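You operate a simulated robot arm through the tools that you are given. There is no shell and no other tool. Be economical: measure what you need, move in short steps, check, and stop when the job is done.

The job below is to be done with a simulated robot arm. You get a single attempt, and the scene is never put back.

TASK
Lock the cake in the LINE 1 lidded box; set the day dial to WED and its slider to PM.
Fine: the cake on the square steel tray; lid on, blue catch turned over it; the cakes in the holder stay.

The check looks at the end state, three seconds after you hand in, the way a careful person would. Anything else that was tipped, shoved, dropped, spilled or broken makes it a failure. A push-on lid holds only when it is set on centred and level and pressed home; a screw cap is set on level and turned clockwise until tight.

THE ROBOT
A 7-joint arm with a two-finger parallel gripper, fixed in place. Base frame: the origin is at the foot of the arm, x ahead of it, y to its left, z up; the work surface is at about z = 0.83. Lengths are in m, angles in rad, forces in N, time in s.
With the tool pointing down near the work surface it reaches from about 0.3 to 0.7 m from the base axis. Its first joint turns from -1.152 to 1.152 rad. Payload 1.57 kg.
Tool frame: the origin (TCP) lies between the finger pads and is the grasp point; the fingertips stand 0.03 m ahead of it; z points along the fingers, y is the line along which they close. The gripper opens to 0.11 m. The fingers are 0.024 m wide and 0.012 m thick; the gripper's body (0.048 by 0.112 m) begins 0.078 m behind the TCP.
Orientation is that of the tool frame in the base frame, as a unit quaternion [x, y, z, w]. With the fingers straight down and closing along the base's y, the tool's x points along the base's -x, its y along +y and its z along -z.

THE INTERFACE
- The arm moves only by the tool apply_moves. Its argument "plan" is a list of rows, each a list of 7 numbers: the shift along the base's x, y, z in m, then the turn, a rotation vector about the base's x, y, z in rad, then the gripper command, from -1 (shut) to 1 (fully open), values between in proportion. In form: [[tx, ty, tz, wx, wy, wz, claw], ...]. A call has 1 to 12 rows; each row is the pose to reach, as a shift and turn from the pose commanded when the call began. Each row takes 0.2 s and may step no farther than 0.05 m and 0.15 rad from the row before; otherwise, or with a gripper value out of range, the whole call is refused. Where a pose cannot be reached the arm comes as near as it can. A force on the tool above 90 N (or 10 N above the force at the start of the call, whichever is more), or a blocked arm, ends the call early, and 0.2 s more pass. The fingers move at their own pace (about 0.108 m/s each) and stop on an object; they squeeze with about 29 N. The grip force told is the motor's: it shows also when the fingers shut on nothing. Time passes only in rows, and 0.2 s behind the last, so rows that repeat a pose let the fingers close. The reply holds the time, the measured pose of the TCP, the force on the tool along the base axes, the opening and the grip force, in the units named above and with some noise, with the torque about the TCP (base axes, N m) and any sound that the robot's microphone picked up, and new pictures: "pictures" is both (left out), scene, wrist or none.
- Cameras (640 x 400 px; columns grow to the right, rows downward): "scene" is fixed at [0.1586, -0.3959, 1.3877]; the picture's right is [0.80, -0.61, 0.00], its down [-0.43, -0.56, -0.71] and it looks along [0.43, 0.56, -0.71] (base axes); focal length 214 px, centre (320, 200). "wrist" rides on the gripper at [0.07, 0.016, -0.141] in the tool frame; the picture's right is [-0.23, 0.97, 0.00], its down [-0.86, -0.20, -0.48] and it looks along [-0.47, -0.11, 0.88] (tool axes); focal length 222 px, centre (320, 200). There is no depth. A picture from a camera that has moved, and an enlarged one, comes with that camera's place and axes in the base frame and with its lens.
- zoom(camera, box): a new picture of the part [left, top, right, bottom] of that camera's present view, enlarged. It takes no simulated time.
- finish_job(): hands the job in; it is judged then, once.

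Go step by step. Nothing tells you positions but the pictures and the camera data: compare them with the known pose of the tool, close in by small moves and look again before you grip or let go. The budget is 120 turns and 200 pictures, counting those below and the enlarged ones. Unless the task says otherwise, let go and move clear before handing in, and close with one line.

The tools are called after "Emit:" as name(argument=value, ...) on one line, values as JSON. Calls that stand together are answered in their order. apply_moves: Moves the arm, as the interface text tells. Its arguments: {"type":"object","properties":{"plan":{"type":"array","items":{"type":"array","items":{"type":"number"}}},"pictures":{"type":"string","enum":["both","scene","wrist","none"]}},"required":["plan"]} The other tools are called the same way: zoom (camera, box) takes an enlarged picture of a part of a camera's view; finish_job () hands the job in.

At the start:

```text
t: 0.0
ee_pos: [0.3188, -0.1477, 1.2211]
tcp_rot: [-0.001, 1.0, 0.0, 0.001]
wrist_force: [0.0, -0.1, 0.8]
torque: [0.01, 0.02, 0.02]
width: 0.11
finger_force: 0.1
```

scene: 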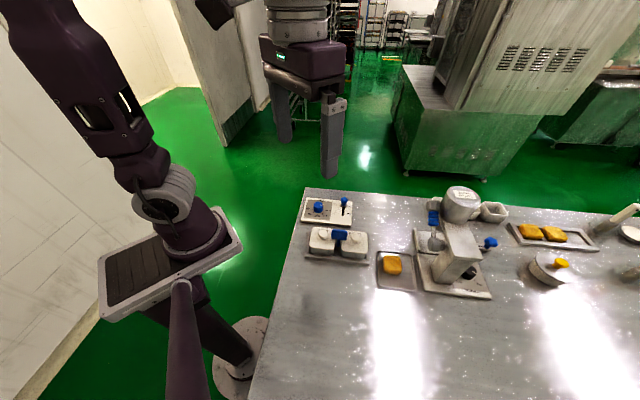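
wrist: 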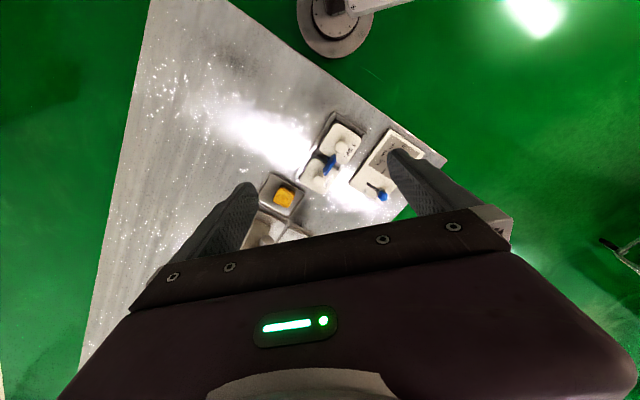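

I see a bench with a dial panel, a box unit with two lids, a square tray with a yellow cake, and other stations. First I zoom in to read labels.

Emit:
zoom(camera="scene", box=[290, 180, 410, 300])

Emit:
zoom(camera="scene", box=[400, 180, 520, 300])

Emit:
zoom(camera="scene", box=[500, 190, 640, 300])

```text
3.33 times, centred on (350, 240) of scene
camera zoom: at [0.1586, -0.3959, 1.3877], right [0.8, -0.61, 0.0], down [-0.43, -0.56, -0.71], along [0.43, 0.56, -0.71], focal length 715 px, centre (220, 67)
```

zoom: 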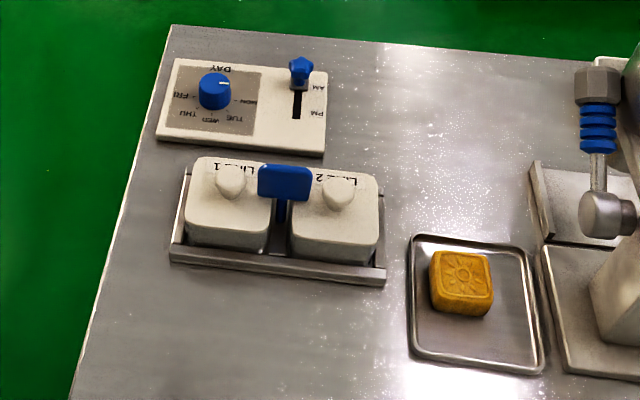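

```text
3.33 times, centred on (460, 240) of scene
camera zoom: at [0.1586, -0.3959, 1.3877], right [0.8, -0.61, 0.0], down [-0.43, -0.56, -0.71], along [0.43, 0.56, -0.71], focal length 715 px, centre (-147, 67)
```

zoom: 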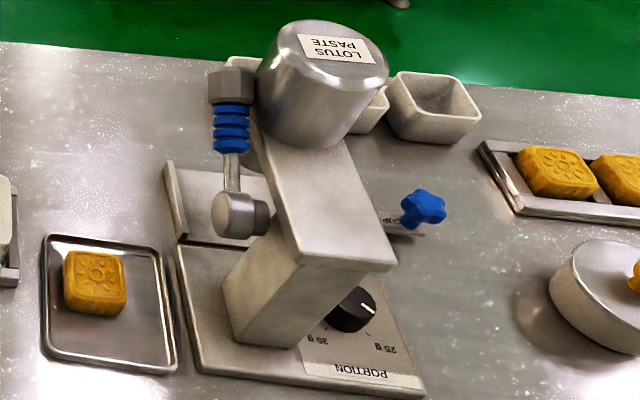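

```text
3.64 times, centred on (570, 245) of scene
camera zoom: at [0.1586, -0.3959, 1.3877], right [0.8, -0.61, 0.0], down [-0.43, -0.56, -0.71], along [0.43, 0.56, -0.71], focal length 780 px, centre (-589, 36)
```

zoom: 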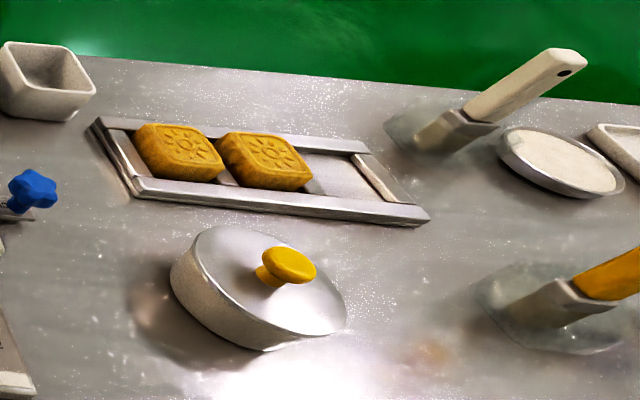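

I'll use the wrist camera for a closer look at the boxes and panel.

Emit:
zoom(camera="wrist", box=[230, 100, 450, 240])

Emit:
zoom(camera="scene", box=[296, 185, 376, 270])

```text
2.86 times, centred on (340, 170) of wrist
camera zoom: at [0.2496, -0.1314, 1.3627], right [0.23, 0.97, 0.0], down [0.86, -0.2, 0.48], along [0.47, -0.11, -0.88], focal length 635 px, centre (263, 286)
```

zoom: 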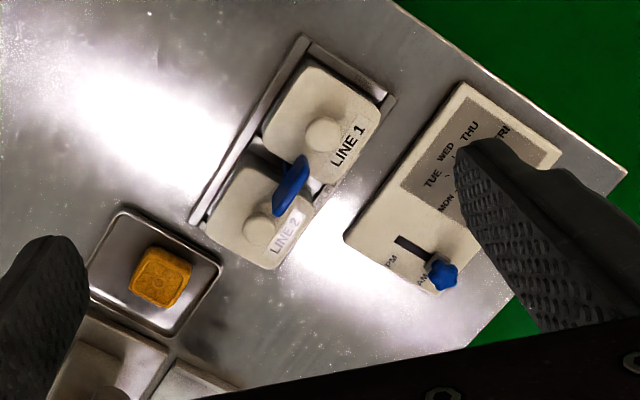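

```text
4.71 times, centred on (336, 228) of scene
camera zoom: at [0.1586, -0.3959, 1.3877], right [0.8, -0.61, 0.0], down [-0.43, -0.56, -0.71], along [0.43, 0.56, -0.71], focal length 1009 px, centre (245, 71)
```

zoom: 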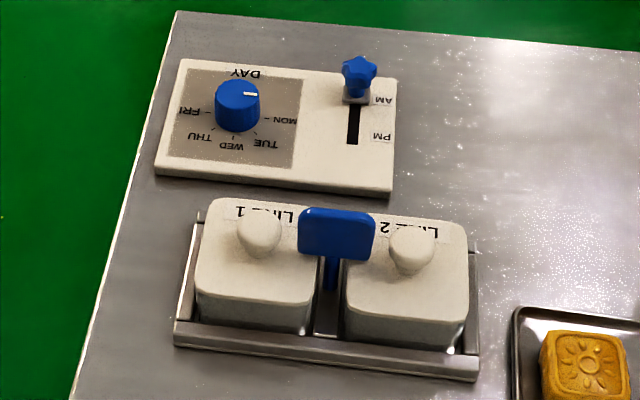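

I go lower to view the boxes and catch up close.

Emit:
apply_moves(plan=[[0, 0, -0.05, 0, 0, 0, 1], [0, 0.01, -0.1, 0, 0, 0, 1], [0, 0.02, -0.13, 0, 0, 0, 1], [0, 0.02, -0.13, 0, 0, 0, 1]], pictures="wrist")

```text
refused: row 2 steps farther than a row can; nothing moved
```

Emit:
apply_moves(plan=[[0, 0, -0.045, 0, 0, 0, 1], [0, 0.01, -0.09, 0, 0, 0, 1], [0, 0.02, -0.13, 0, 0, 0, 1], [0, 0.02, -0.13, 0, 0, 0, 1]], pictures="wrist")

```text
t: 1.0
ee_pos: [0.3185, -0.1278, 1.0937]
tcp_rot: [0.0, 1.0, 0.0, 0.0]
wrist_force: [-0.2, -0.1, 0.2]
torque: [-0.06, -0.03, 0.0]
width: 0.11
finger_force: 0.0
camera wrist: at [0.2507, -0.1113, 1.2348], right [0.23, 0.97, 0.0], down [0.86, -0.2, 0.48], along [0.47, -0.11, -0.88], focal length 222 px, centre (320, 200)
```

wrist: 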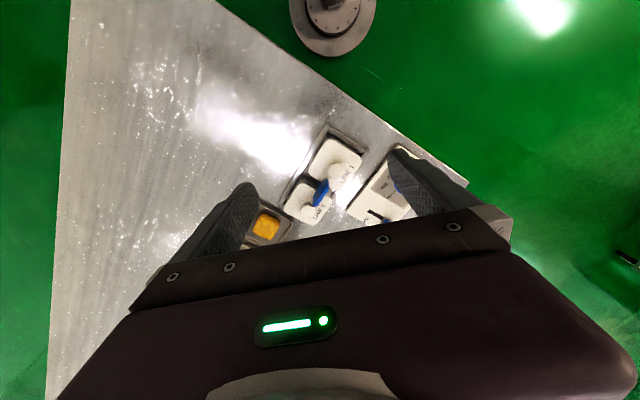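

Emit:
zoom(camera="wrist", box=[270, 115, 420, 235])

```text
3.33 times, centred on (345, 175) of wrist
camera zoom: at [0.2507, -0.1113, 1.2348], right [0.23, 0.97, 0.0], down [0.86, -0.2, 0.48], along [0.47, -0.11, -0.88], focal length 740 px, centre (237, 283)
```

zoom: 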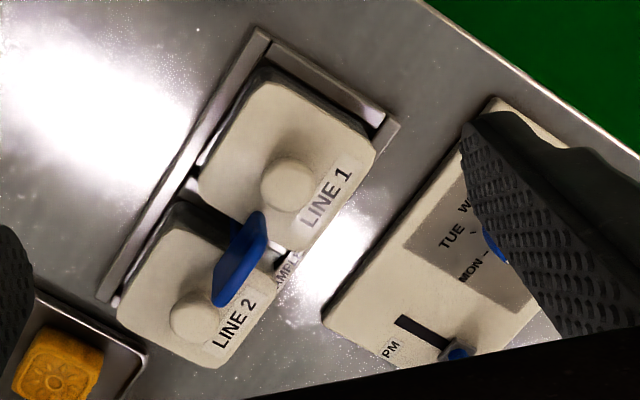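

Emit:
zoom(camera="scene", box=[320, 222, 360, 247])

Emit:
zoom(camera="wrist", box=[295, 160, 360, 225])

```text
16.00 times, centred on (340, 234) of scene
camera zoom: at [0.1586, -0.3959, 1.3877], right [0.8, -0.61, 0.0], down [-0.43, -0.56, -0.71], along [0.43, 0.56, -0.71], focal length 3432 px, centre (0, -352)
```

zoom: 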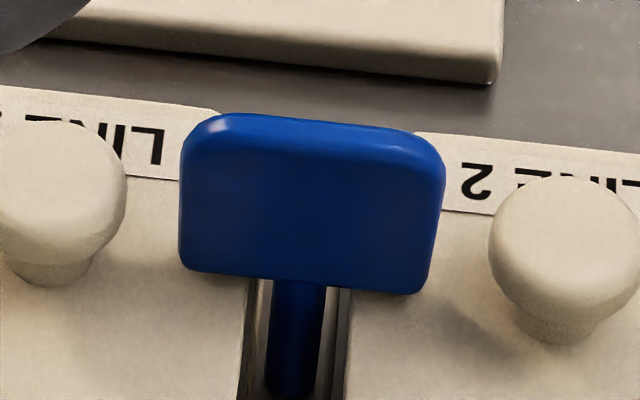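

```text
6.15 times, centred on (328, 192) of wrist
camera zoom: at [0.2507, -0.1113, 1.2348], right [0.23, 0.97, 0.0], down [0.86, -0.2, 0.48], along [0.47, -0.11, -0.88], focal length 1367 px, centre (274, 246)
```

zoom: 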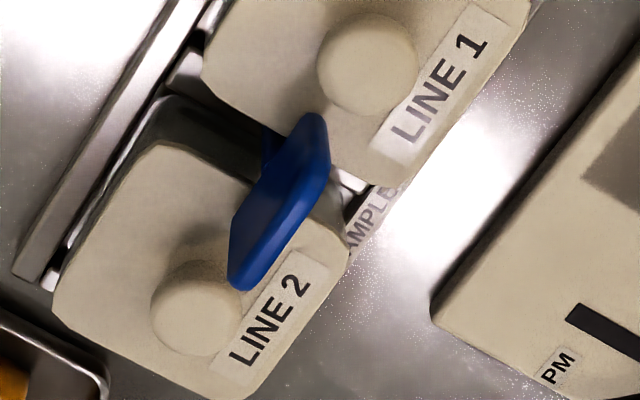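

The catch is a vertical blue plate on a pin, lying across both lids at about (0.414, -0.150), with its bottom at about z 0.878. The row of boxes runs at about 45° in the base frame, so I move above the plate and turn the gripper to match.

Emit:
apply_moves(plan=[[0.016, -0.004, -0.015, 0, 0, -0.131, 1], [0.032, -0.007, -0.03, 0, 0, -0.262, 1], [0.048, -0.011, -0.045, 0, 0, -0.393, 1], [0.064, -0.015, -0.06, 0, 0, -0.524, 1], [0.08, -0.018, -0.075, 0, 0, -0.655, 1], [0.0955, -0.022, -0.09, 0, 0, -0.785, 1], [0.0955, -0.022, -0.09, 0, 0, -0.785, 0]])

```text
t: 2.6
ee_pos: [0.4141, -0.1495, 1.0011]
tcp_rot: [0.384, 0.924, 0.0, 0.0]
wrist_force: [-0.3, 0.0, 0.7]
torque: [-0.02, -0.03, 0.0]
width: 0.0551
finger_force: 0.0
camera wrist: at [0.3772, -0.0893, 1.1423], right [0.85, 0.53, 0.0], down [0.46, -0.75, 0.48], along [0.25, -0.41, -0.88], focal length 222 px, centre (320, 200)
```

scene: 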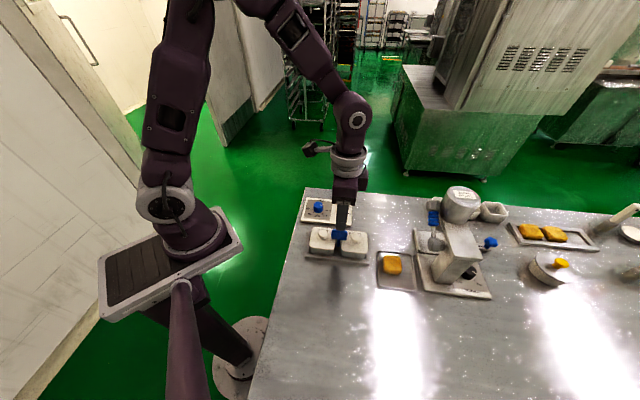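
wrist: 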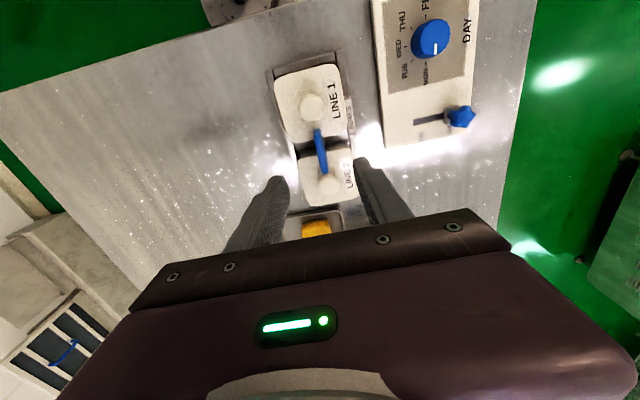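

The view is good. I zoom in on the catch and the panel.

Emit:
zoom(camera="wrist", box=[265, 60, 375, 215])

Emit:
zoom(camera="wrist", box=[365, 0, 525, 150])

```text
2.58 times, centred on (320, 138) of wrist
camera zoom: at [0.3772, -0.0893, 1.1423], right [0.85, 0.53, 0.0], down [0.46, -0.75, 0.48], along [0.25, -0.41, -0.88], focal length 573 px, centre (320, 361)
```

zoom: 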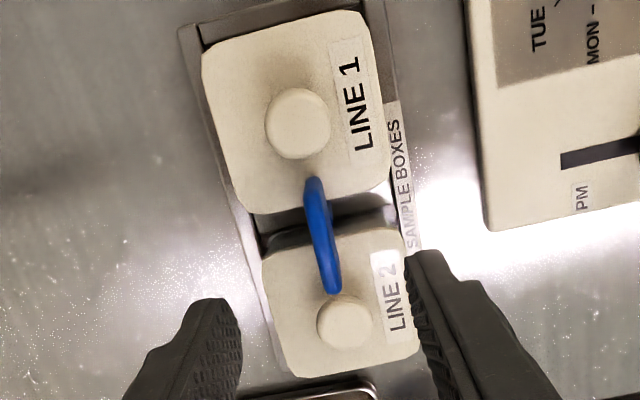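

```text
2.67 times, centred on (445, 75) of wrist
camera zoom: at [0.3772, -0.0893, 1.1423], right [0.85, 0.53, 0.0], down [0.46, -0.75, 0.48], along [0.25, -0.41, -0.88], focal length 592 px, centre (-13, 533)
```

zoom: 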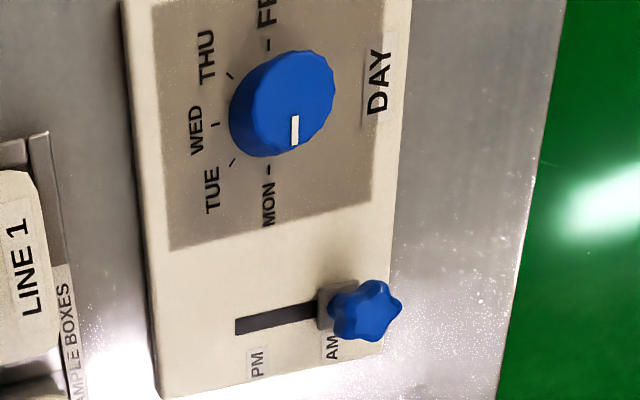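

The gripper is centred over the catch plate. I go down around it, with the tips at about z 0.885, and close.

Emit:
apply_moves(plan=[[0.001, 0, -0.04, 0, 0, 0, 0], [0.001, 0, -0.07, 0, 0, 0, 0], [0.001, 0, -0.086, 0, 0, 0, 0], [0.001, 0, -0.086, 0, 0, 0, 0]])

```text
t: 3.6
ee_pos: [0.4132, -0.15, 0.9164]
tcp_rot: [0.382, 0.924, 0.0, 0.0]
wrist_force: [-1.2, 0.1, 0.4]
torque: [0.04, -0.01, 0.0]
width: 0.0549
finger_force: 0.1
camera wrist: at [0.3766, -0.0889, 1.0576], right [0.85, 0.53, 0.0], down [0.46, -0.75, 0.48], along [0.25, -0.41, -0.88], focal length 222 px, centre (320, 200)
```

scene: 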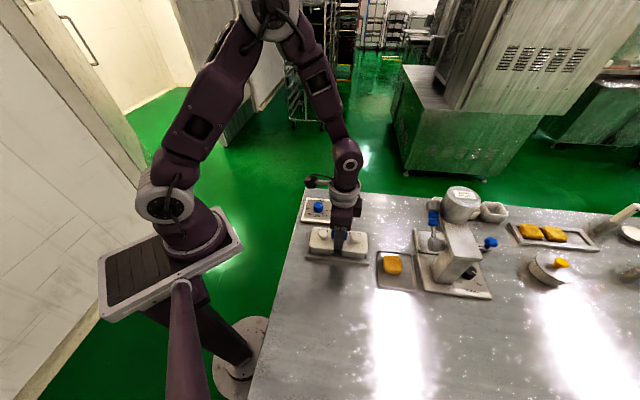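
wrist: 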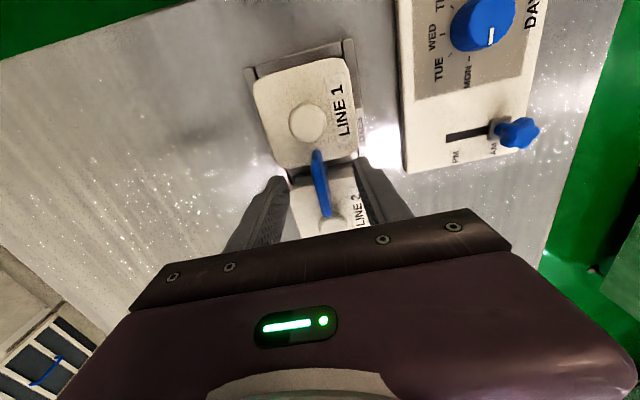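

Emit:
zoom(camera="wrist", box=[270, 130, 390, 240])

Emit:
zoom(camera="scene", box=[300, 190, 380, 270])

```text
3.64 times, centred on (330, 185) of wrist
camera zoom: at [0.3766, -0.0889, 1.0576], right [0.85, 0.53, 0.0], down [0.46, -0.75, 0.48], along [0.25, -0.41, -0.88], focal length 808 px, centre (284, 254)
```

zoom: 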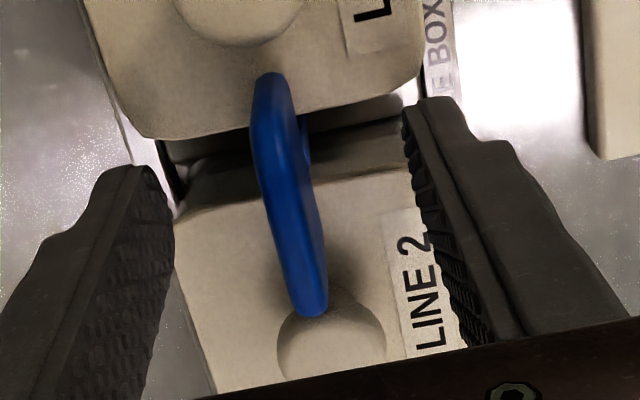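

```text
5.00 times, centred on (340, 230) of scene
camera zoom: at [0.1586, -0.3959, 1.3877], right [0.8, -0.61, 0.0], down [-0.43, -0.56, -0.71], along [0.43, 0.56, -0.71], focal length 1072 px, centre (220, 50)
```

zoom: 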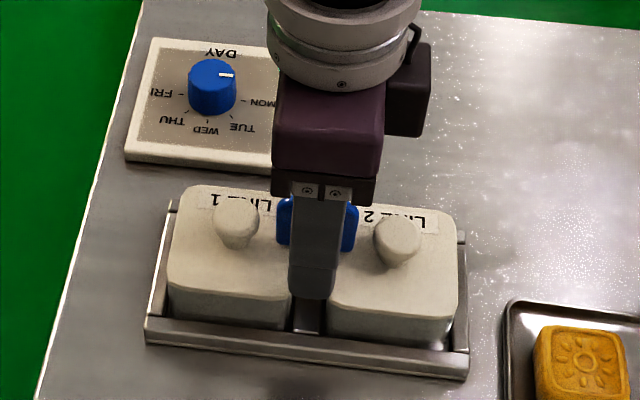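

Emit:
apply_moves(plan=[[0, 0, 0, 0, 0, 0, -1], [0, 0, 0, 0, 0, 0, -1], [0, 0, 0, 0, 0, 0, -1]], pictures="none")

Emit:
apply_moves(plan=[[0, 0, 0, 0, 0, 0.1, -1], [0, 0, 0, 0, 0, 0.2, -1], [0, 0, 0, 0, 0, 0.2, -1]])

```text
t: 4.4
ee_pos: [0.4145, -0.1479, 0.9164]
tcp_rot: [0.382, 0.924, 0.002, 0.001]
wrist_force: [11.3, 12.5, -6.4]
torque: [0.09, -0.42, -0.01]
width: 0.0077
finger_force: 27.1
```

```text
t: 5.2
ee_pos: [0.4144, -0.15, 0.9153]
tcp_rot: [0.287, 0.958, 0.001, 0.0]
wrist_force: [11.2, 28.5, 23.7]
torque: [0.75, -0.12, -0.06]
width: 0.0077
finger_force: 26.8
camera wrist: at [0.3661, -0.0969, 1.0577], right [0.73, 0.69, 0.0], down [0.6, -0.64, 0.48], along [0.33, -0.35, -0.88], focal length 222 px, centre (320, 200)
```

scene: 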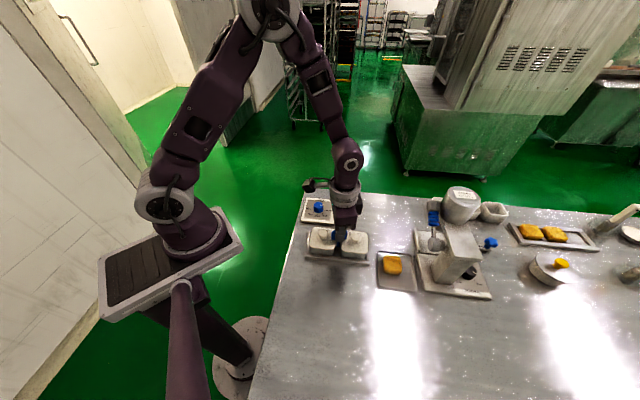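
wrist: 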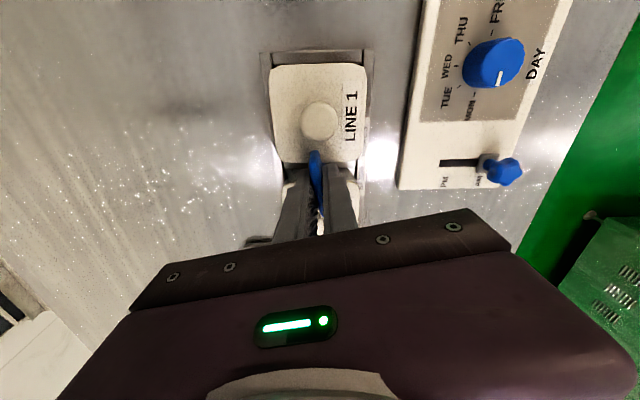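

Emit:
zoom(camera="wrist", box=[260, 130, 380, 240])

Emit:
zoom(camera="scene", box=[300, 190, 380, 270])

```text
3.64 times, centred on (320, 185) of wrist
camera zoom: at [0.3661, -0.0969, 1.0577], right [0.73, 0.69, 0.0], down [0.6, -0.64, 0.48], along [0.33, -0.35, -0.88], focal length 808 px, centre (320, 254)
```

zoom: 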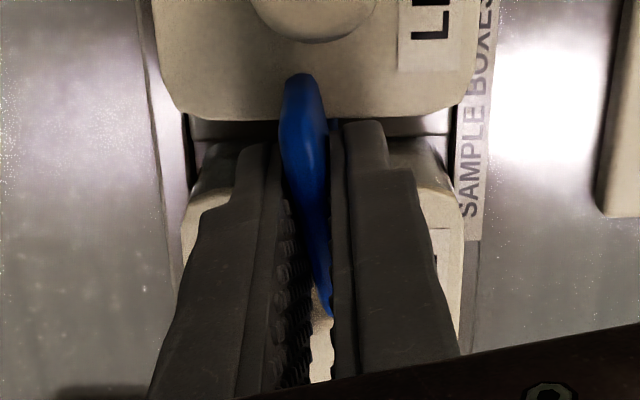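

```text
5.00 times, centred on (340, 230) of scene
camera zoom: at [0.1586, -0.3951, 1.388], right [0.8, -0.61, 0.0], down [-0.43, -0.56, -0.71], along [0.43, 0.56, -0.71], focal length 1072 px, centre (220, 50)
```

zoom: 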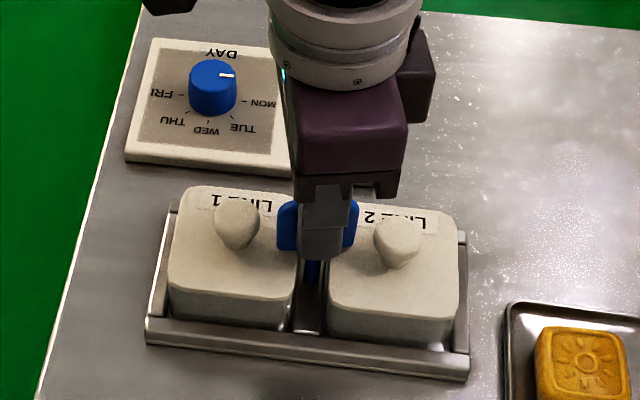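

The catch plate appears to turn with the fingers, about 0.15 rad so far. I continue, easing the side load.

Emit:
apply_moves(plan=[[0.001, 0.002, 0.001, 0, 0, 0.0, -1], [0.001, 0.002, 0.001, 0, 0, 0.12, -1], [0.001, 0.002, 0.001, 0, 0, 0.24, -1], [0.001, 0.002, 0.001, 0, 0, 0.24, -1]])

Emit:
zoom(camera="scene", box=[300, 190, 380, 270])

Emit:
zoom(camera="wrist", box=[260, 130, 380, 240])

```text
t: 6.2
ee_pos: [0.4147, -0.1487, 0.9164]
tcp_rot: [0.172, 0.985, -0.001, -0.001]
wrist_force: [-2.5, 1.7, 3.7]
torque: [-0.02, -0.24, -0.01]
width: 0.0079
finger_force: 27.2
camera wrist: at [0.3556, -0.1096, 1.0577], right [0.54, 0.84, 0.0], down [0.74, -0.48, 0.48], along [0.4, -0.26, -0.88], focal length 222 px, centre (320, 200)
```

scene: 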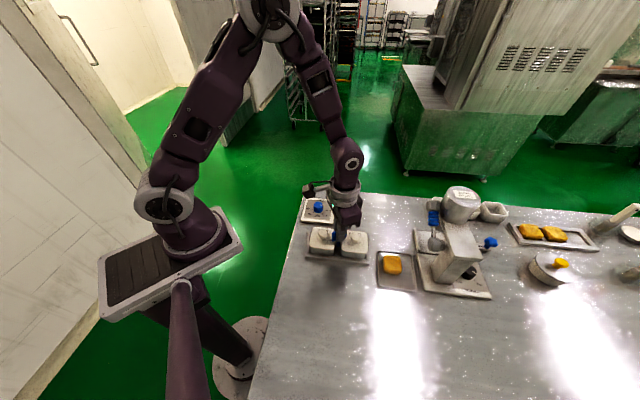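
wrist: 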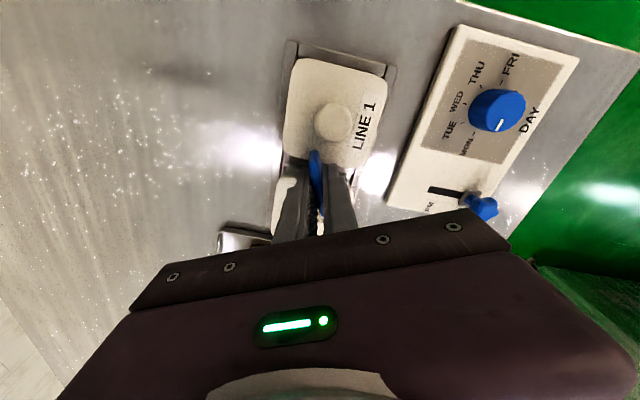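

```text
5.00 times, centred on (340, 230) of scene
camera zoom: at [0.1584, -0.3958, 1.3878], right [0.8, -0.61, 0.0], down [-0.43, -0.56, -0.71], along [0.43, 0.56, -0.71], focal length 1072 px, centre (220, 50)
```

zoom: 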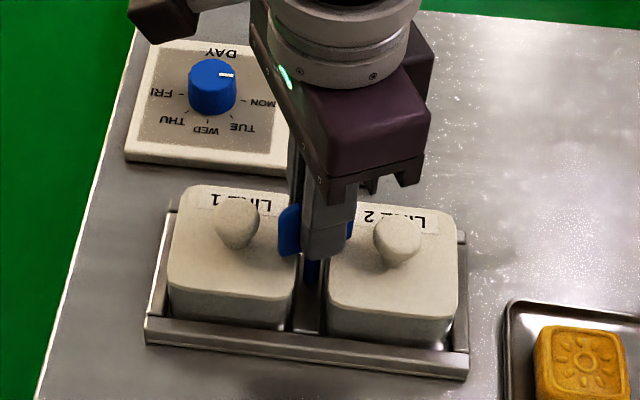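

```text
3.64 times, centred on (320, 185) of wrist
camera zoom: at [0.3556, -0.1096, 1.0577], right [0.54, 0.84, 0.0], down [0.74, -0.48, 0.48], along [0.4, -0.26, -0.88], focal length 808 px, centre (320, 254)
```

zoom: 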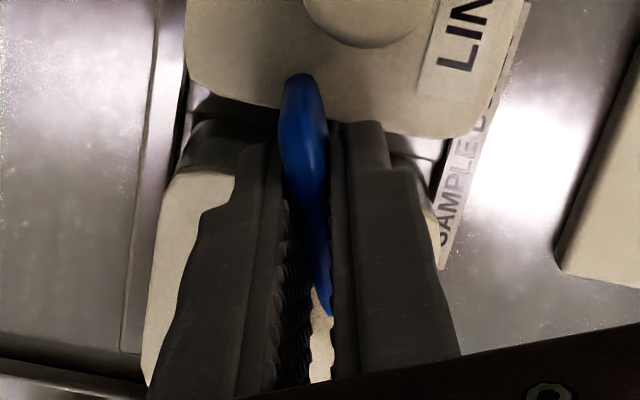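

The catch rotates with the gripper freely. I continue to 90° total.

Emit:
apply_moves(plan=[[0, 0, 0, 0, 0, 0.13, -1], [0, 0, 0, 0, 0, 0.26, -1], [0, 0, 0, 0, 0, 0.39, -1], [0, 0, 0, 0, 0, 0.52, -1], [0, 0, 0, 0, 0, 0.65, -1], [0, 0, 0, 0, 0, 0.78, -1], [0, 0, 0, 0, 0, 0.91, -1], [0, 0, 0, 0, 0, 1.04, -1], [0, 0, 0, 0, 0, 1.13, -1], [0, 0, 0, 0, 0, 1.13, -1]])

Emit:
zoom(camera="scene", box=[300, 190, 380, 270])

```text
t: 8.4
ee_pos: [0.4151, -0.1492, 0.9172]
tcp_rot: [-0.382, 0.924, 0.0, 0.001]
wrist_force: [-13.3, -19.4, -10.7]
torque: [-0.45, 0.34, -0.03]
width: 0.0076
finger_force: 26.9
camera wrist: at [0.3551, -0.1862, 1.0578], right [-0.53, 0.85, 0.0], down [0.75, 0.46, 0.48], along [0.41, 0.25, -0.88], focal length 222 px, centre (320, 200)
```

scene: 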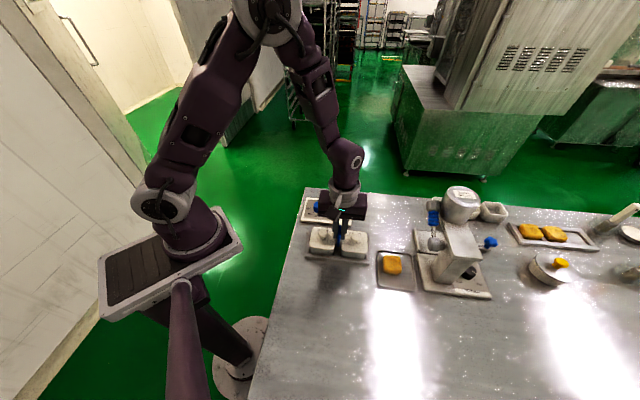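
wrist: 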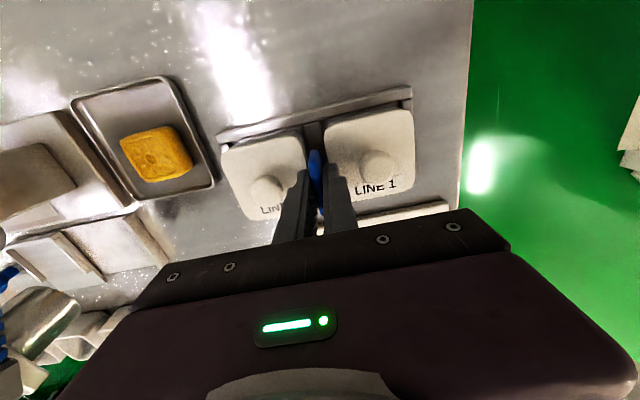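

```text
5.00 times, centred on (340, 230) of scene
camera zoom: at [0.1584, -0.3964, 1.3876], right [0.8, -0.61, 0.0], down [-0.43, -0.56, -0.71], along [0.43, 0.56, -0.71], focal length 1072 px, centre (220, 50)
```

zoom: 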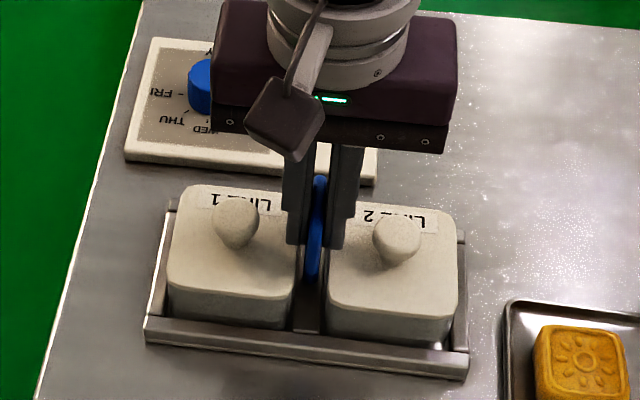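

The catch now stands along the gap, clear of both lids. I open slightly, rise and look.

Emit:
apply_moves(plan=[[0, 0, 0, 0, 0, 0, -0.6], [0, 0, 0, 0, 0, 0, -0.6], [0, 0, 0.04, 0, 0, 0, -0.6], [0, 0, 0.08, 0, 0, 0, -0.6], [0, 0, 0.12, 0, 0, 0, -0.6], [0, 0, 0.12, 0, 0, 0, -0.5]], pictures="wrist")

Emit:
zoom(camera="scene", box=[310, 215, 375, 265])

Emit:
zoom(camera="wrist", box=[100, 80, 420, 260])

```text
t: 9.8
ee_pos: [0.4161, -0.1496, 1.0364]
tcp_rot: [-0.383, 0.924, 0.001, 0.001]
wrist_force: [0.3, 0.3, 0.4]
torque: [0.03, -0.02, 0.0]
width: 0.0275
finger_force: 0.1
camera wrist: at [0.3558, -0.187, 1.1782], right [-0.53, 0.85, 0.0], down [0.75, 0.46, 0.48], along [0.41, 0.25, -0.88], focal length 222 px, centre (320, 200)
```

wrist: 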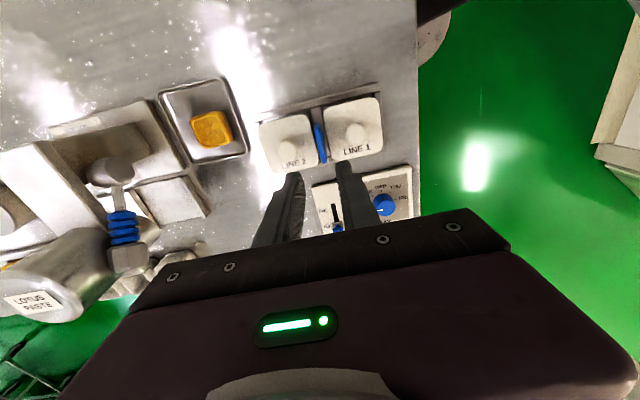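

```text
8.00 times, centred on (342, 240) of scene
camera zoom: at [0.1586, -0.3959, 1.3877], right [0.8, -0.61, 0.0], down [-0.43, -0.56, -0.71], along [0.43, 0.56, -0.71], focal length 1716 px, centre (140, -120)
```

zoom: 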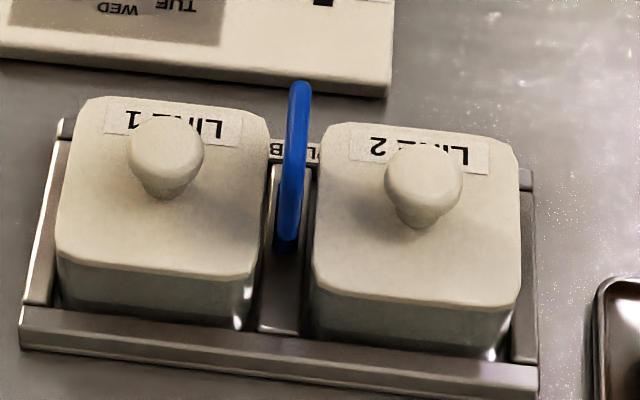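

```text
2.00 times, centred on (260, 170) of wrist
camera zoom: at [0.3558, -0.187, 1.1782], right [-0.53, 0.85, 0.0], down [0.75, 0.46, 0.48], along [0.41, 0.25, -0.88], focal length 444 px, centre (440, 260)
```

zoom: 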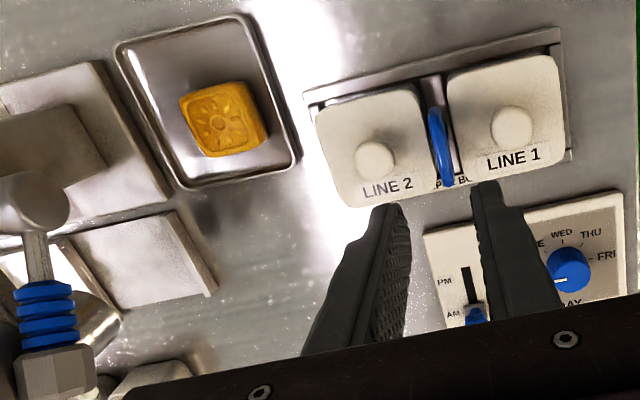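

The catch is clear of both lids. Next is the LINE 1 lid knob at about (0.383, -0.119, 0.898).

Emit:
apply_moves(plan=[[-0.033, 0.0305, 0, 0, 0, 0, -0.2], [-0.033, 0.0305, -0.045, 0, 0, 0, -0.2], [-0.033, 0.0305, -0.08, 0, 0, 0, -0.2], [-0.033, 0.0305, -0.08, 0, 0, 0, -0.2]], pictures="wrist")

Emit:
zoom(camera="wrist", box=[230, 80, 430, 240])

Emit:
zoom(camera="scene", box=[300, 190, 380, 270])

```text
t: 10.8
ee_pos: [0.3816, -0.1173, 0.9546]
tcp_rot: [-0.382, 0.924, 0.0, 0.0]
wrist_force: [-0.1, -0.4, -0.3]
torque: [-0.02, 0.0, 0.02]
width: 0.0438
finger_force: 0.1
camera wrist: at [0.3225, -0.1555, 1.0964], right [-0.53, 0.85, 0.0], down [0.75, 0.46, 0.48], along [0.41, 0.25, -0.88], focal length 222 px, centre (320, 200)
```

wrist: 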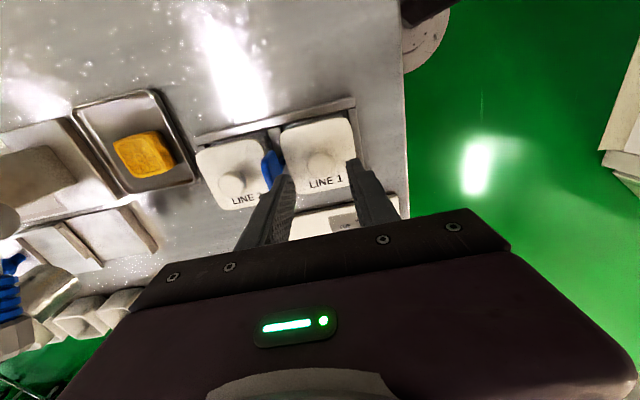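

```text
2.50 times, centred on (330, 160) of wrist
camera zoom: at [0.3225, -0.1555, 1.0964], right [-0.53, 0.85, 0.0], down [0.75, 0.46, 0.48], along [0.41, 0.25, -0.88], focal length 555 px, centre (295, 300)
```

zoom: 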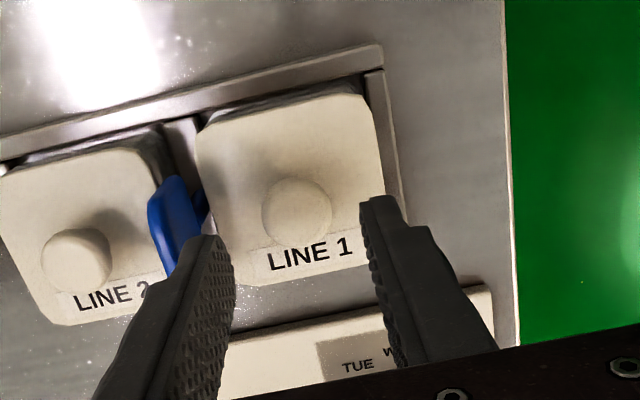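

```text
5.00 times, centred on (340, 230) of scene
camera zoom: at [0.1586, -0.3959, 1.3877], right [0.8, -0.61, 0.0], down [-0.43, -0.56, -0.71], along [0.43, 0.56, -0.71], focal length 1072 px, centre (220, 50)
```

zoom: 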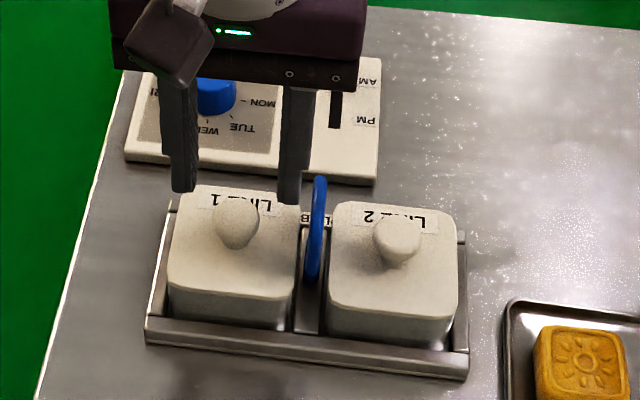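

Emit:
apply_moves(plan=[[0, -0.001, -0.025, 0, 0, 0, -0.2], [0, -0.001, -0.043, 0, 0, 0, -0.2], [0, -0.001, -0.043, 0, 0, 0, -1], [0, -0.001, -0.043, 0, 0, 0, -1], [0, -0.001, -0.043, 0, 0, 0, -1]], pictures="none")

Emit:
zoom(camera="wrist", box=[230, 100, 410, 240])

Emit:
zoom(camera="scene", box=[300, 190, 380, 270])

```text
t: 12.0
ee_pos: [0.3813, -0.1186, 0.9113]
tcp_rot: [-0.383, 0.924, 0.0, 0.0]
wrist_force: [-1.3, 2.7, 1.9]
torque: [0.0, -0.01, 0.01]
width: 0.0251
finger_force: 28.9
```

```text
2.86 times, centred on (320, 170) of wrist
camera zoom: at [0.3222, -0.1561, 1.0524], right [-0.53, 0.85, 0.0], down [0.75, 0.46, 0.48], along [0.41, 0.25, -0.88], focal length 635 px, centre (320, 286)
```

zoom: 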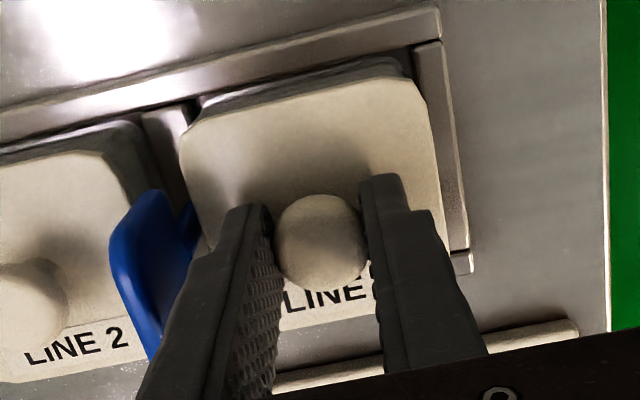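

```text
5.00 times, centred on (340, 230) of scene
camera zoom: at [0.1585, -0.3958, 1.3878], right [0.8, -0.61, 0.0], down [-0.43, -0.56, -0.71], along [0.43, 0.56, -0.71], focal length 1072 px, centre (220, 50)
```

zoom: 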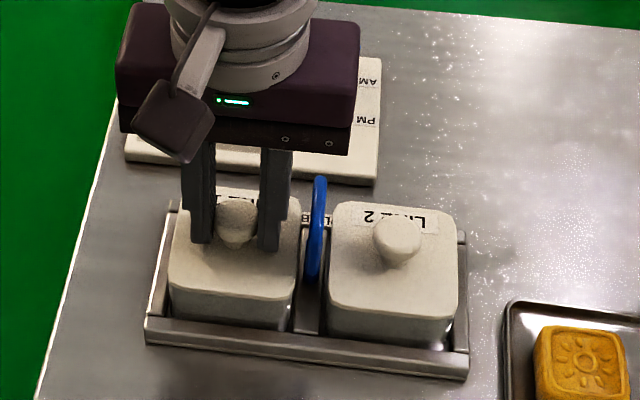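

The knob is gripped, with the seated reference at TCP (0.3813, -0.1186, 0.9113). I lift the lid straight up.

Emit:
apply_moves(plan=[[0, 0, 0.005, 0, 0, 0, -1], [0, 0, 0.012, 0, 0, 0, -1], [0, 0, 0.03, 0, 0, 0, -1], [0, 0, 0.065, 0, 0, 0, -1], [0, 0, 0.1, 0, 0, 0, -1], [0, 0, 0.1, 0, 0, 0, -1]], pictures="both")

Emit:
zoom(camera="scene", box=[300, 190, 380, 270])

```text
t: 13.4
ee_pos: [0.3847, -0.1209, 1.0106]
tcp_rot: [-0.383, 0.924, 0.0, 0.0]
wrist_force: [0.6, 0.0, 1.9]
torque: [-0.01, -0.01, 0.0]
width: 0.0252
finger_force: 28.7
heard: snap
camera wrist: at [0.3244, -0.1581, 1.1519], right [-0.53, 0.85, 0.0], down [0.75, 0.46, 0.48], along [0.41, 0.25, -0.88], focal length 222 px, centre (320, 200)
```

scene: 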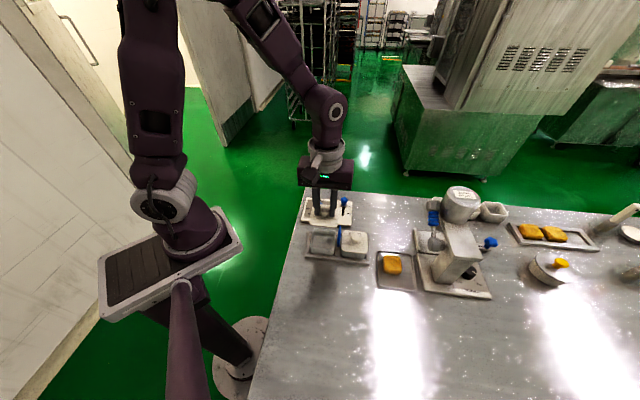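
wrist: 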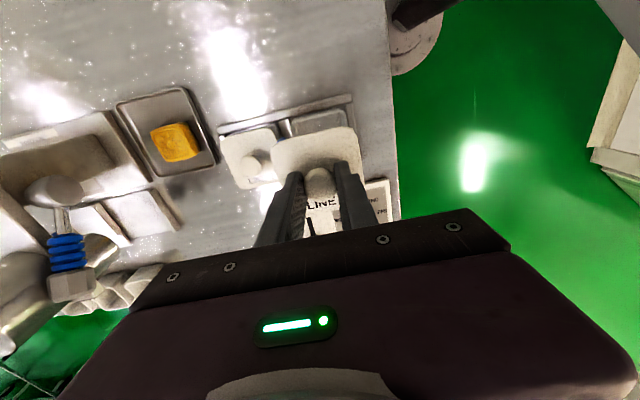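

```text
5.00 times, centred on (340, 230) of scene
camera zoom: at [0.1586, -0.3959, 1.3877], right [0.8, -0.61, 0.0], down [-0.43, -0.56, -0.71], along [0.43, 0.56, -0.71], focal length 1072 px, centre (220, 50)
```

zoom: 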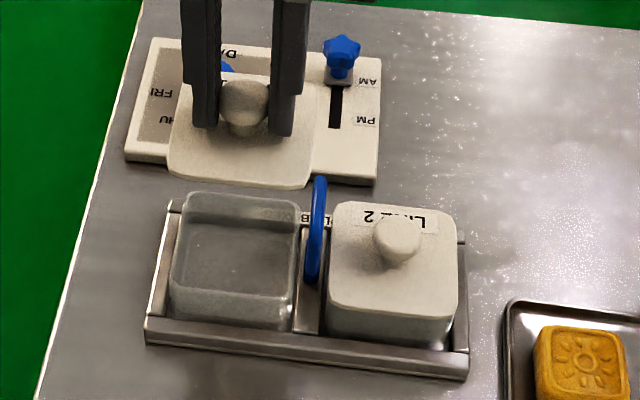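

The lid came off with a snap and the box is empty. I carry the lid to clear bench near (0.37, -0.275).

Emit:
apply_moves(plan=[[-0.003, -0.045, 0, 0, 0, 0, -1], [-0.007, -0.09, 0, 0, 0, 0, -1], [-0.011, -0.13, 0, 0, 0, 0, -1], [-0.015, -0.155, -0.02, 0, 0, 0, -1], [-0.015, -0.155, -0.06, 0, 0, 0, -1], [-0.015, -0.155, -0.1, 0, 0, 0, -1], [-0.015, -0.155, -0.1, 0, 0, 0, -1]])

Emit:
zoom(camera="scene", box=[300, 220, 420, 320])

```text
t: 15.0
ee_pos: [0.3666, -0.2728, 0.9094]
tcp_rot: [-0.382, 0.924, 0.001, 0.0]
wrist_force: [-0.8, 0.2, -0.7]
torque: [-0.01, 0.03, -0.01]
width: 0.025
finger_force: 28.9
camera wrist: at [0.3072, -0.3111, 1.0499], right [-0.53, 0.85, 0.0], down [0.75, 0.46, 0.48], along [0.41, 0.25, -0.88], focal length 222 px, centre (320, 200)
```

scene: 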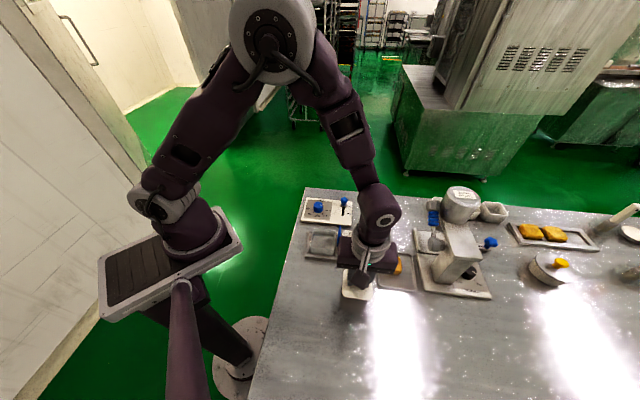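
wrist: 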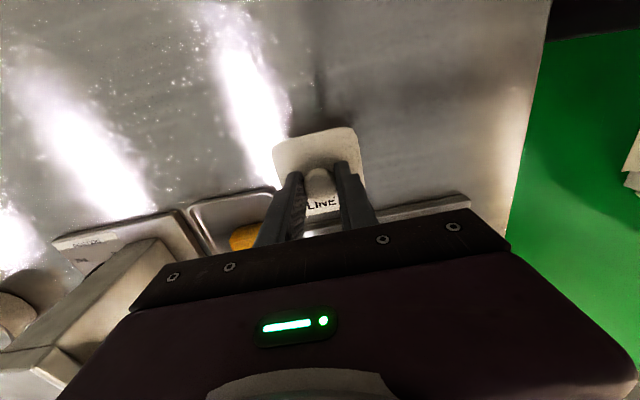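

```text
4.00 times, centred on (360, 270) of scene
camera zoom: at [0.1586, -0.3959, 1.3877], right [0.8, -0.61, 0.0], down [-0.43, -0.56, -0.71], along [0.43, 0.56, -0.71], focal length 858 px, centre (160, -80)
```

zoom: 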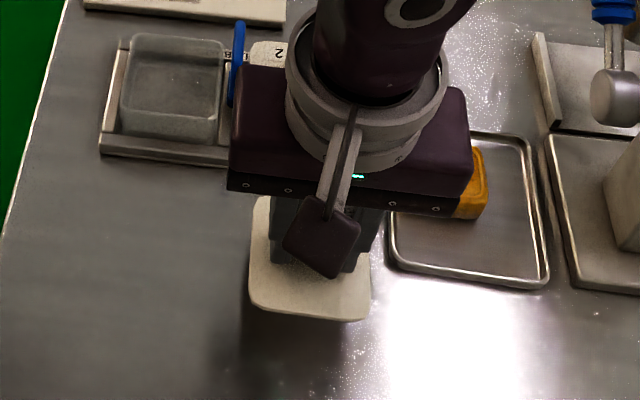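

Emit:
apply_moves(plan=[[-0.003, 0, -0.015, 0, 0, 0, -1], [-0.003, 0, -0.025, 0, 0, 0, -1], [-0.003, 0, -0.03, 0, 0, 0, -1], [-0.003, 0, -0.03, 0, 0, 0, -1]], pictures="none")

Emit:
zoom(camera="scene", box=[300, 220, 420, 320])

```text
t: 16.0
ee_pos: [0.3634, -0.2731, 0.8822]
tcp_rot: [-0.383, 0.924, 0.0, 0.0]
wrist_force: [1.0, -0.6, -0.3]
torque: [0.0, -0.03, -0.03]
width: 0.0251
finger_force: 29.6
```

```text
4.00 times, centred on (360, 270) of scene
camera zoom: at [0.1586, -0.3959, 1.3877], right [0.8, -0.61, 0.0], down [-0.43, -0.56, -0.71], along [0.43, 0.56, -0.71], focal length 858 px, centre (160, -80)
```

zoom: 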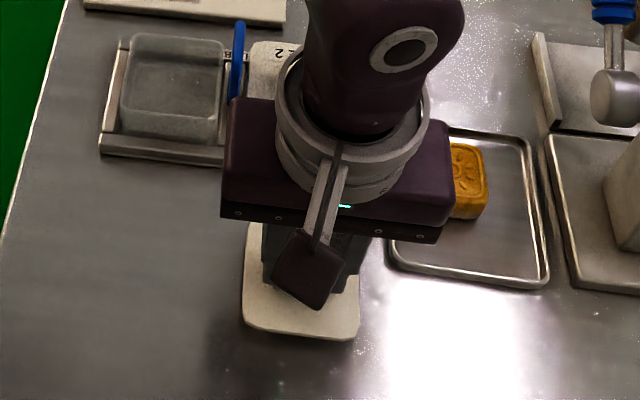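

Not yet in contact; I lower further in small steps.

Emit:
apply_moves(plan=[[0, 0, -0.003, 0, 0, 0, -1], [0, 0, -0.005, 0, 0, 0, -1], [0, 0, -0.005, 0, 0, 0, -1]], pictures="none")

Emit:
apply_moves(plan=[[0, 0, -0.002, 0, 0, 0, -1], [0, 0, -0.004, 0, 0, 0, -1], [0, 0, -0.004, 0, 0, 0, -1]], pictures="none")

```text
t: 16.8
ee_pos: [0.3642, -0.2721, 0.8782]
tcp_rot: [-0.383, 0.924, 0.0, 0.0]
wrist_force: [0.5, -0.4, -0.3]
torque: [0.0, 0.03, 0.01]
width: 0.0252
finger_force: 28.6
```

```text
t: 17.6
ee_pos: [0.3643, -0.2721, 0.8739]
tcp_rot: [-0.383, 0.924, 0.0, 0.001]
wrist_force: [0.0, 0.5, -0.4]
torque: [0.01, 0.03, -0.01]
width: 0.0253
finger_force: 29.1
```

Emit:
apply_moves(plan=[[0, 0, -0.002, 0, 0, 0, -1], [0, 0, -0.004, 0, 0, 0, -1], [0, 0, -0.004, 0, 0, 0, -1]], pictures="none")

Emit:
apply_moves(plan=[[0, 0, -0.002, 0, 0, 0, -1], [0, 0, -0.004, 0, 0, 0, -1], [0, 0, -0.004, 0, 0, 0, -1]], pictures="none")

Emit:
zoom(camera="scene", box=[320, 260, 400, 320])

```text
t: 18.4
ee_pos: [0.3648, -0.2743, 0.87]
tcp_rot: [-0.382, 0.924, -0.001, 0.0]
wrist_force: [-6.8, 5.0, 38.7]
torque: [0.19, 0.11, 0.01]
width: 0.0253
finger_force: 29.4
```

```text
t: 19.2
ee_pos: [0.3647, -0.2741, 0.867]
tcp_rot: [-0.383, 0.924, -0.001, 0.0]
wrist_force: [0.0, -4.3, 39.3]
torque: [-0.1, -0.03, -0.02]
width: 0.0251
finger_force: 28.5
```

```text
6.67 times, centred on (360, 290) of scene
camera zoom: at [0.1582, -0.3957, 1.3879], right [0.8, -0.61, 0.0], down [-0.43, -0.56, -0.71], along [0.43, 0.56, -0.71], focal length 1430 px, centre (53, -400)
```

zoom: 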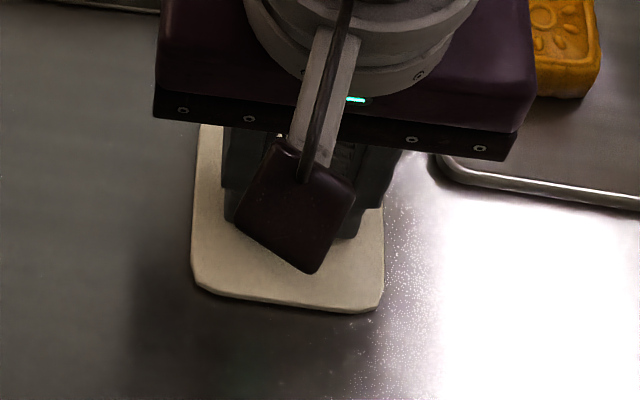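

The lid is on the bench. I release and rise.

Emit:
apply_moves(plan=[[0, 0, 0.003, 0, 0, 0, -0.2], [0, 0, 0.003, 0, 0, 0, -0.2], [0, 0, 0.04, 0, 0, 0, -0.2], [0, 0, 0.08, 0, 0, 0, -0.2], [0, 0, 0.12, 0, 0, 0, 0.2], [0.03, 0, 0.15, 0, 0, 0, 0.5], [0.03, 0, 0.15, 0, 0, 0, 0.5]])

Emit:
zoom(camera="wrist", box=[180, 70, 400, 220])

Emit:
zoom(camera="scene", box=[300, 220, 420, 320])

```text
t: 20.8
ee_pos: [0.3922, -0.2739, 1.0175]
tcp_rot: [-0.383, 0.924, 0.001, 0.0]
wrist_force: [0.0, 0.1, -0.2]
torque: [-0.01, -0.03, 0.0]
width: 0.0825
finger_force: 0.1
camera wrist: at [0.333, -0.3118, 1.1588], right [-0.53, 0.85, 0.0], down [0.75, 0.46, 0.48], along [0.41, 0.25, -0.88], focal length 222 px, centre (320, 200)
```

scene: 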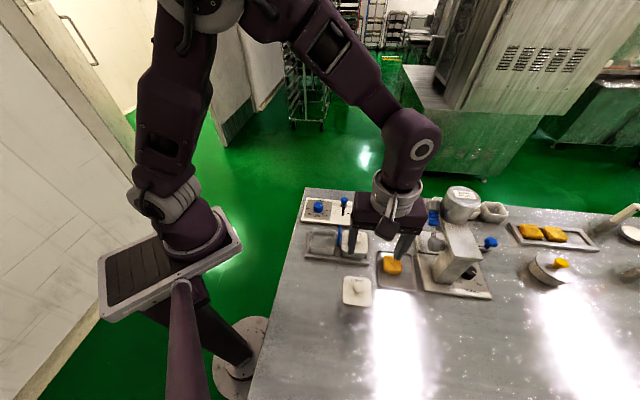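
wrist: 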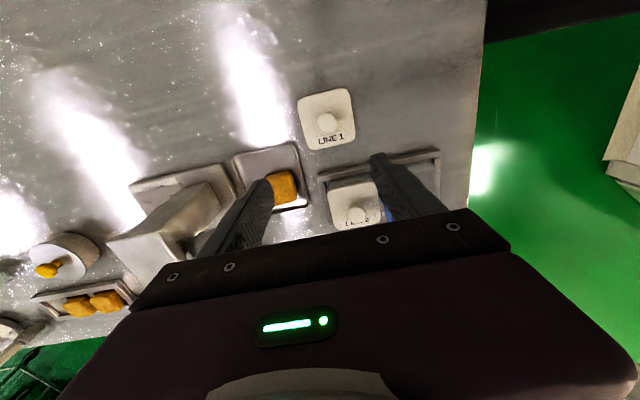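

```text
2.67 times, centred on (290, 145) of wrist
camera zoom: at [0.333, -0.3118, 1.1588], right [-0.53, 0.85, 0.0], down [0.75, 0.46, 0.48], along [0.41, 0.25, -0.88], focal length 592 px, centre (400, 347)
```

zoom: 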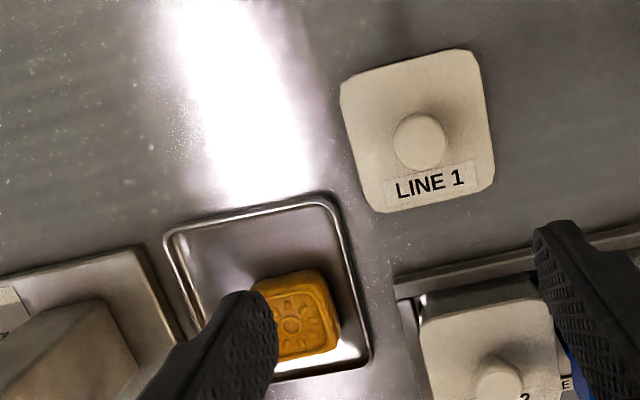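

```text
4.00 times, centred on (360, 270) of scene
camera zoom: at [0.1586, -0.3959, 1.3877], right [0.8, -0.61, 0.0], down [-0.43, -0.56, -0.71], along [0.43, 0.56, -0.71], focal length 858 px, centre (160, -80)
```

zoom: 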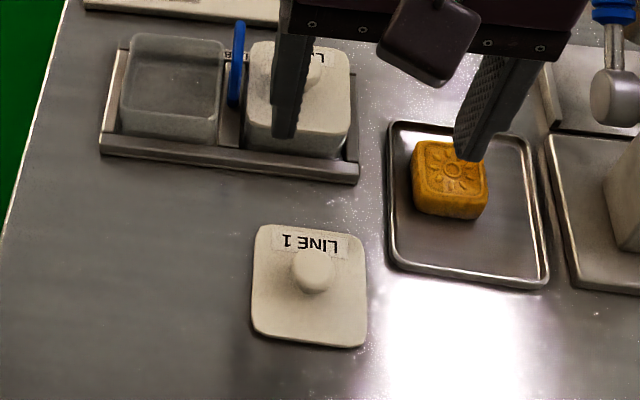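

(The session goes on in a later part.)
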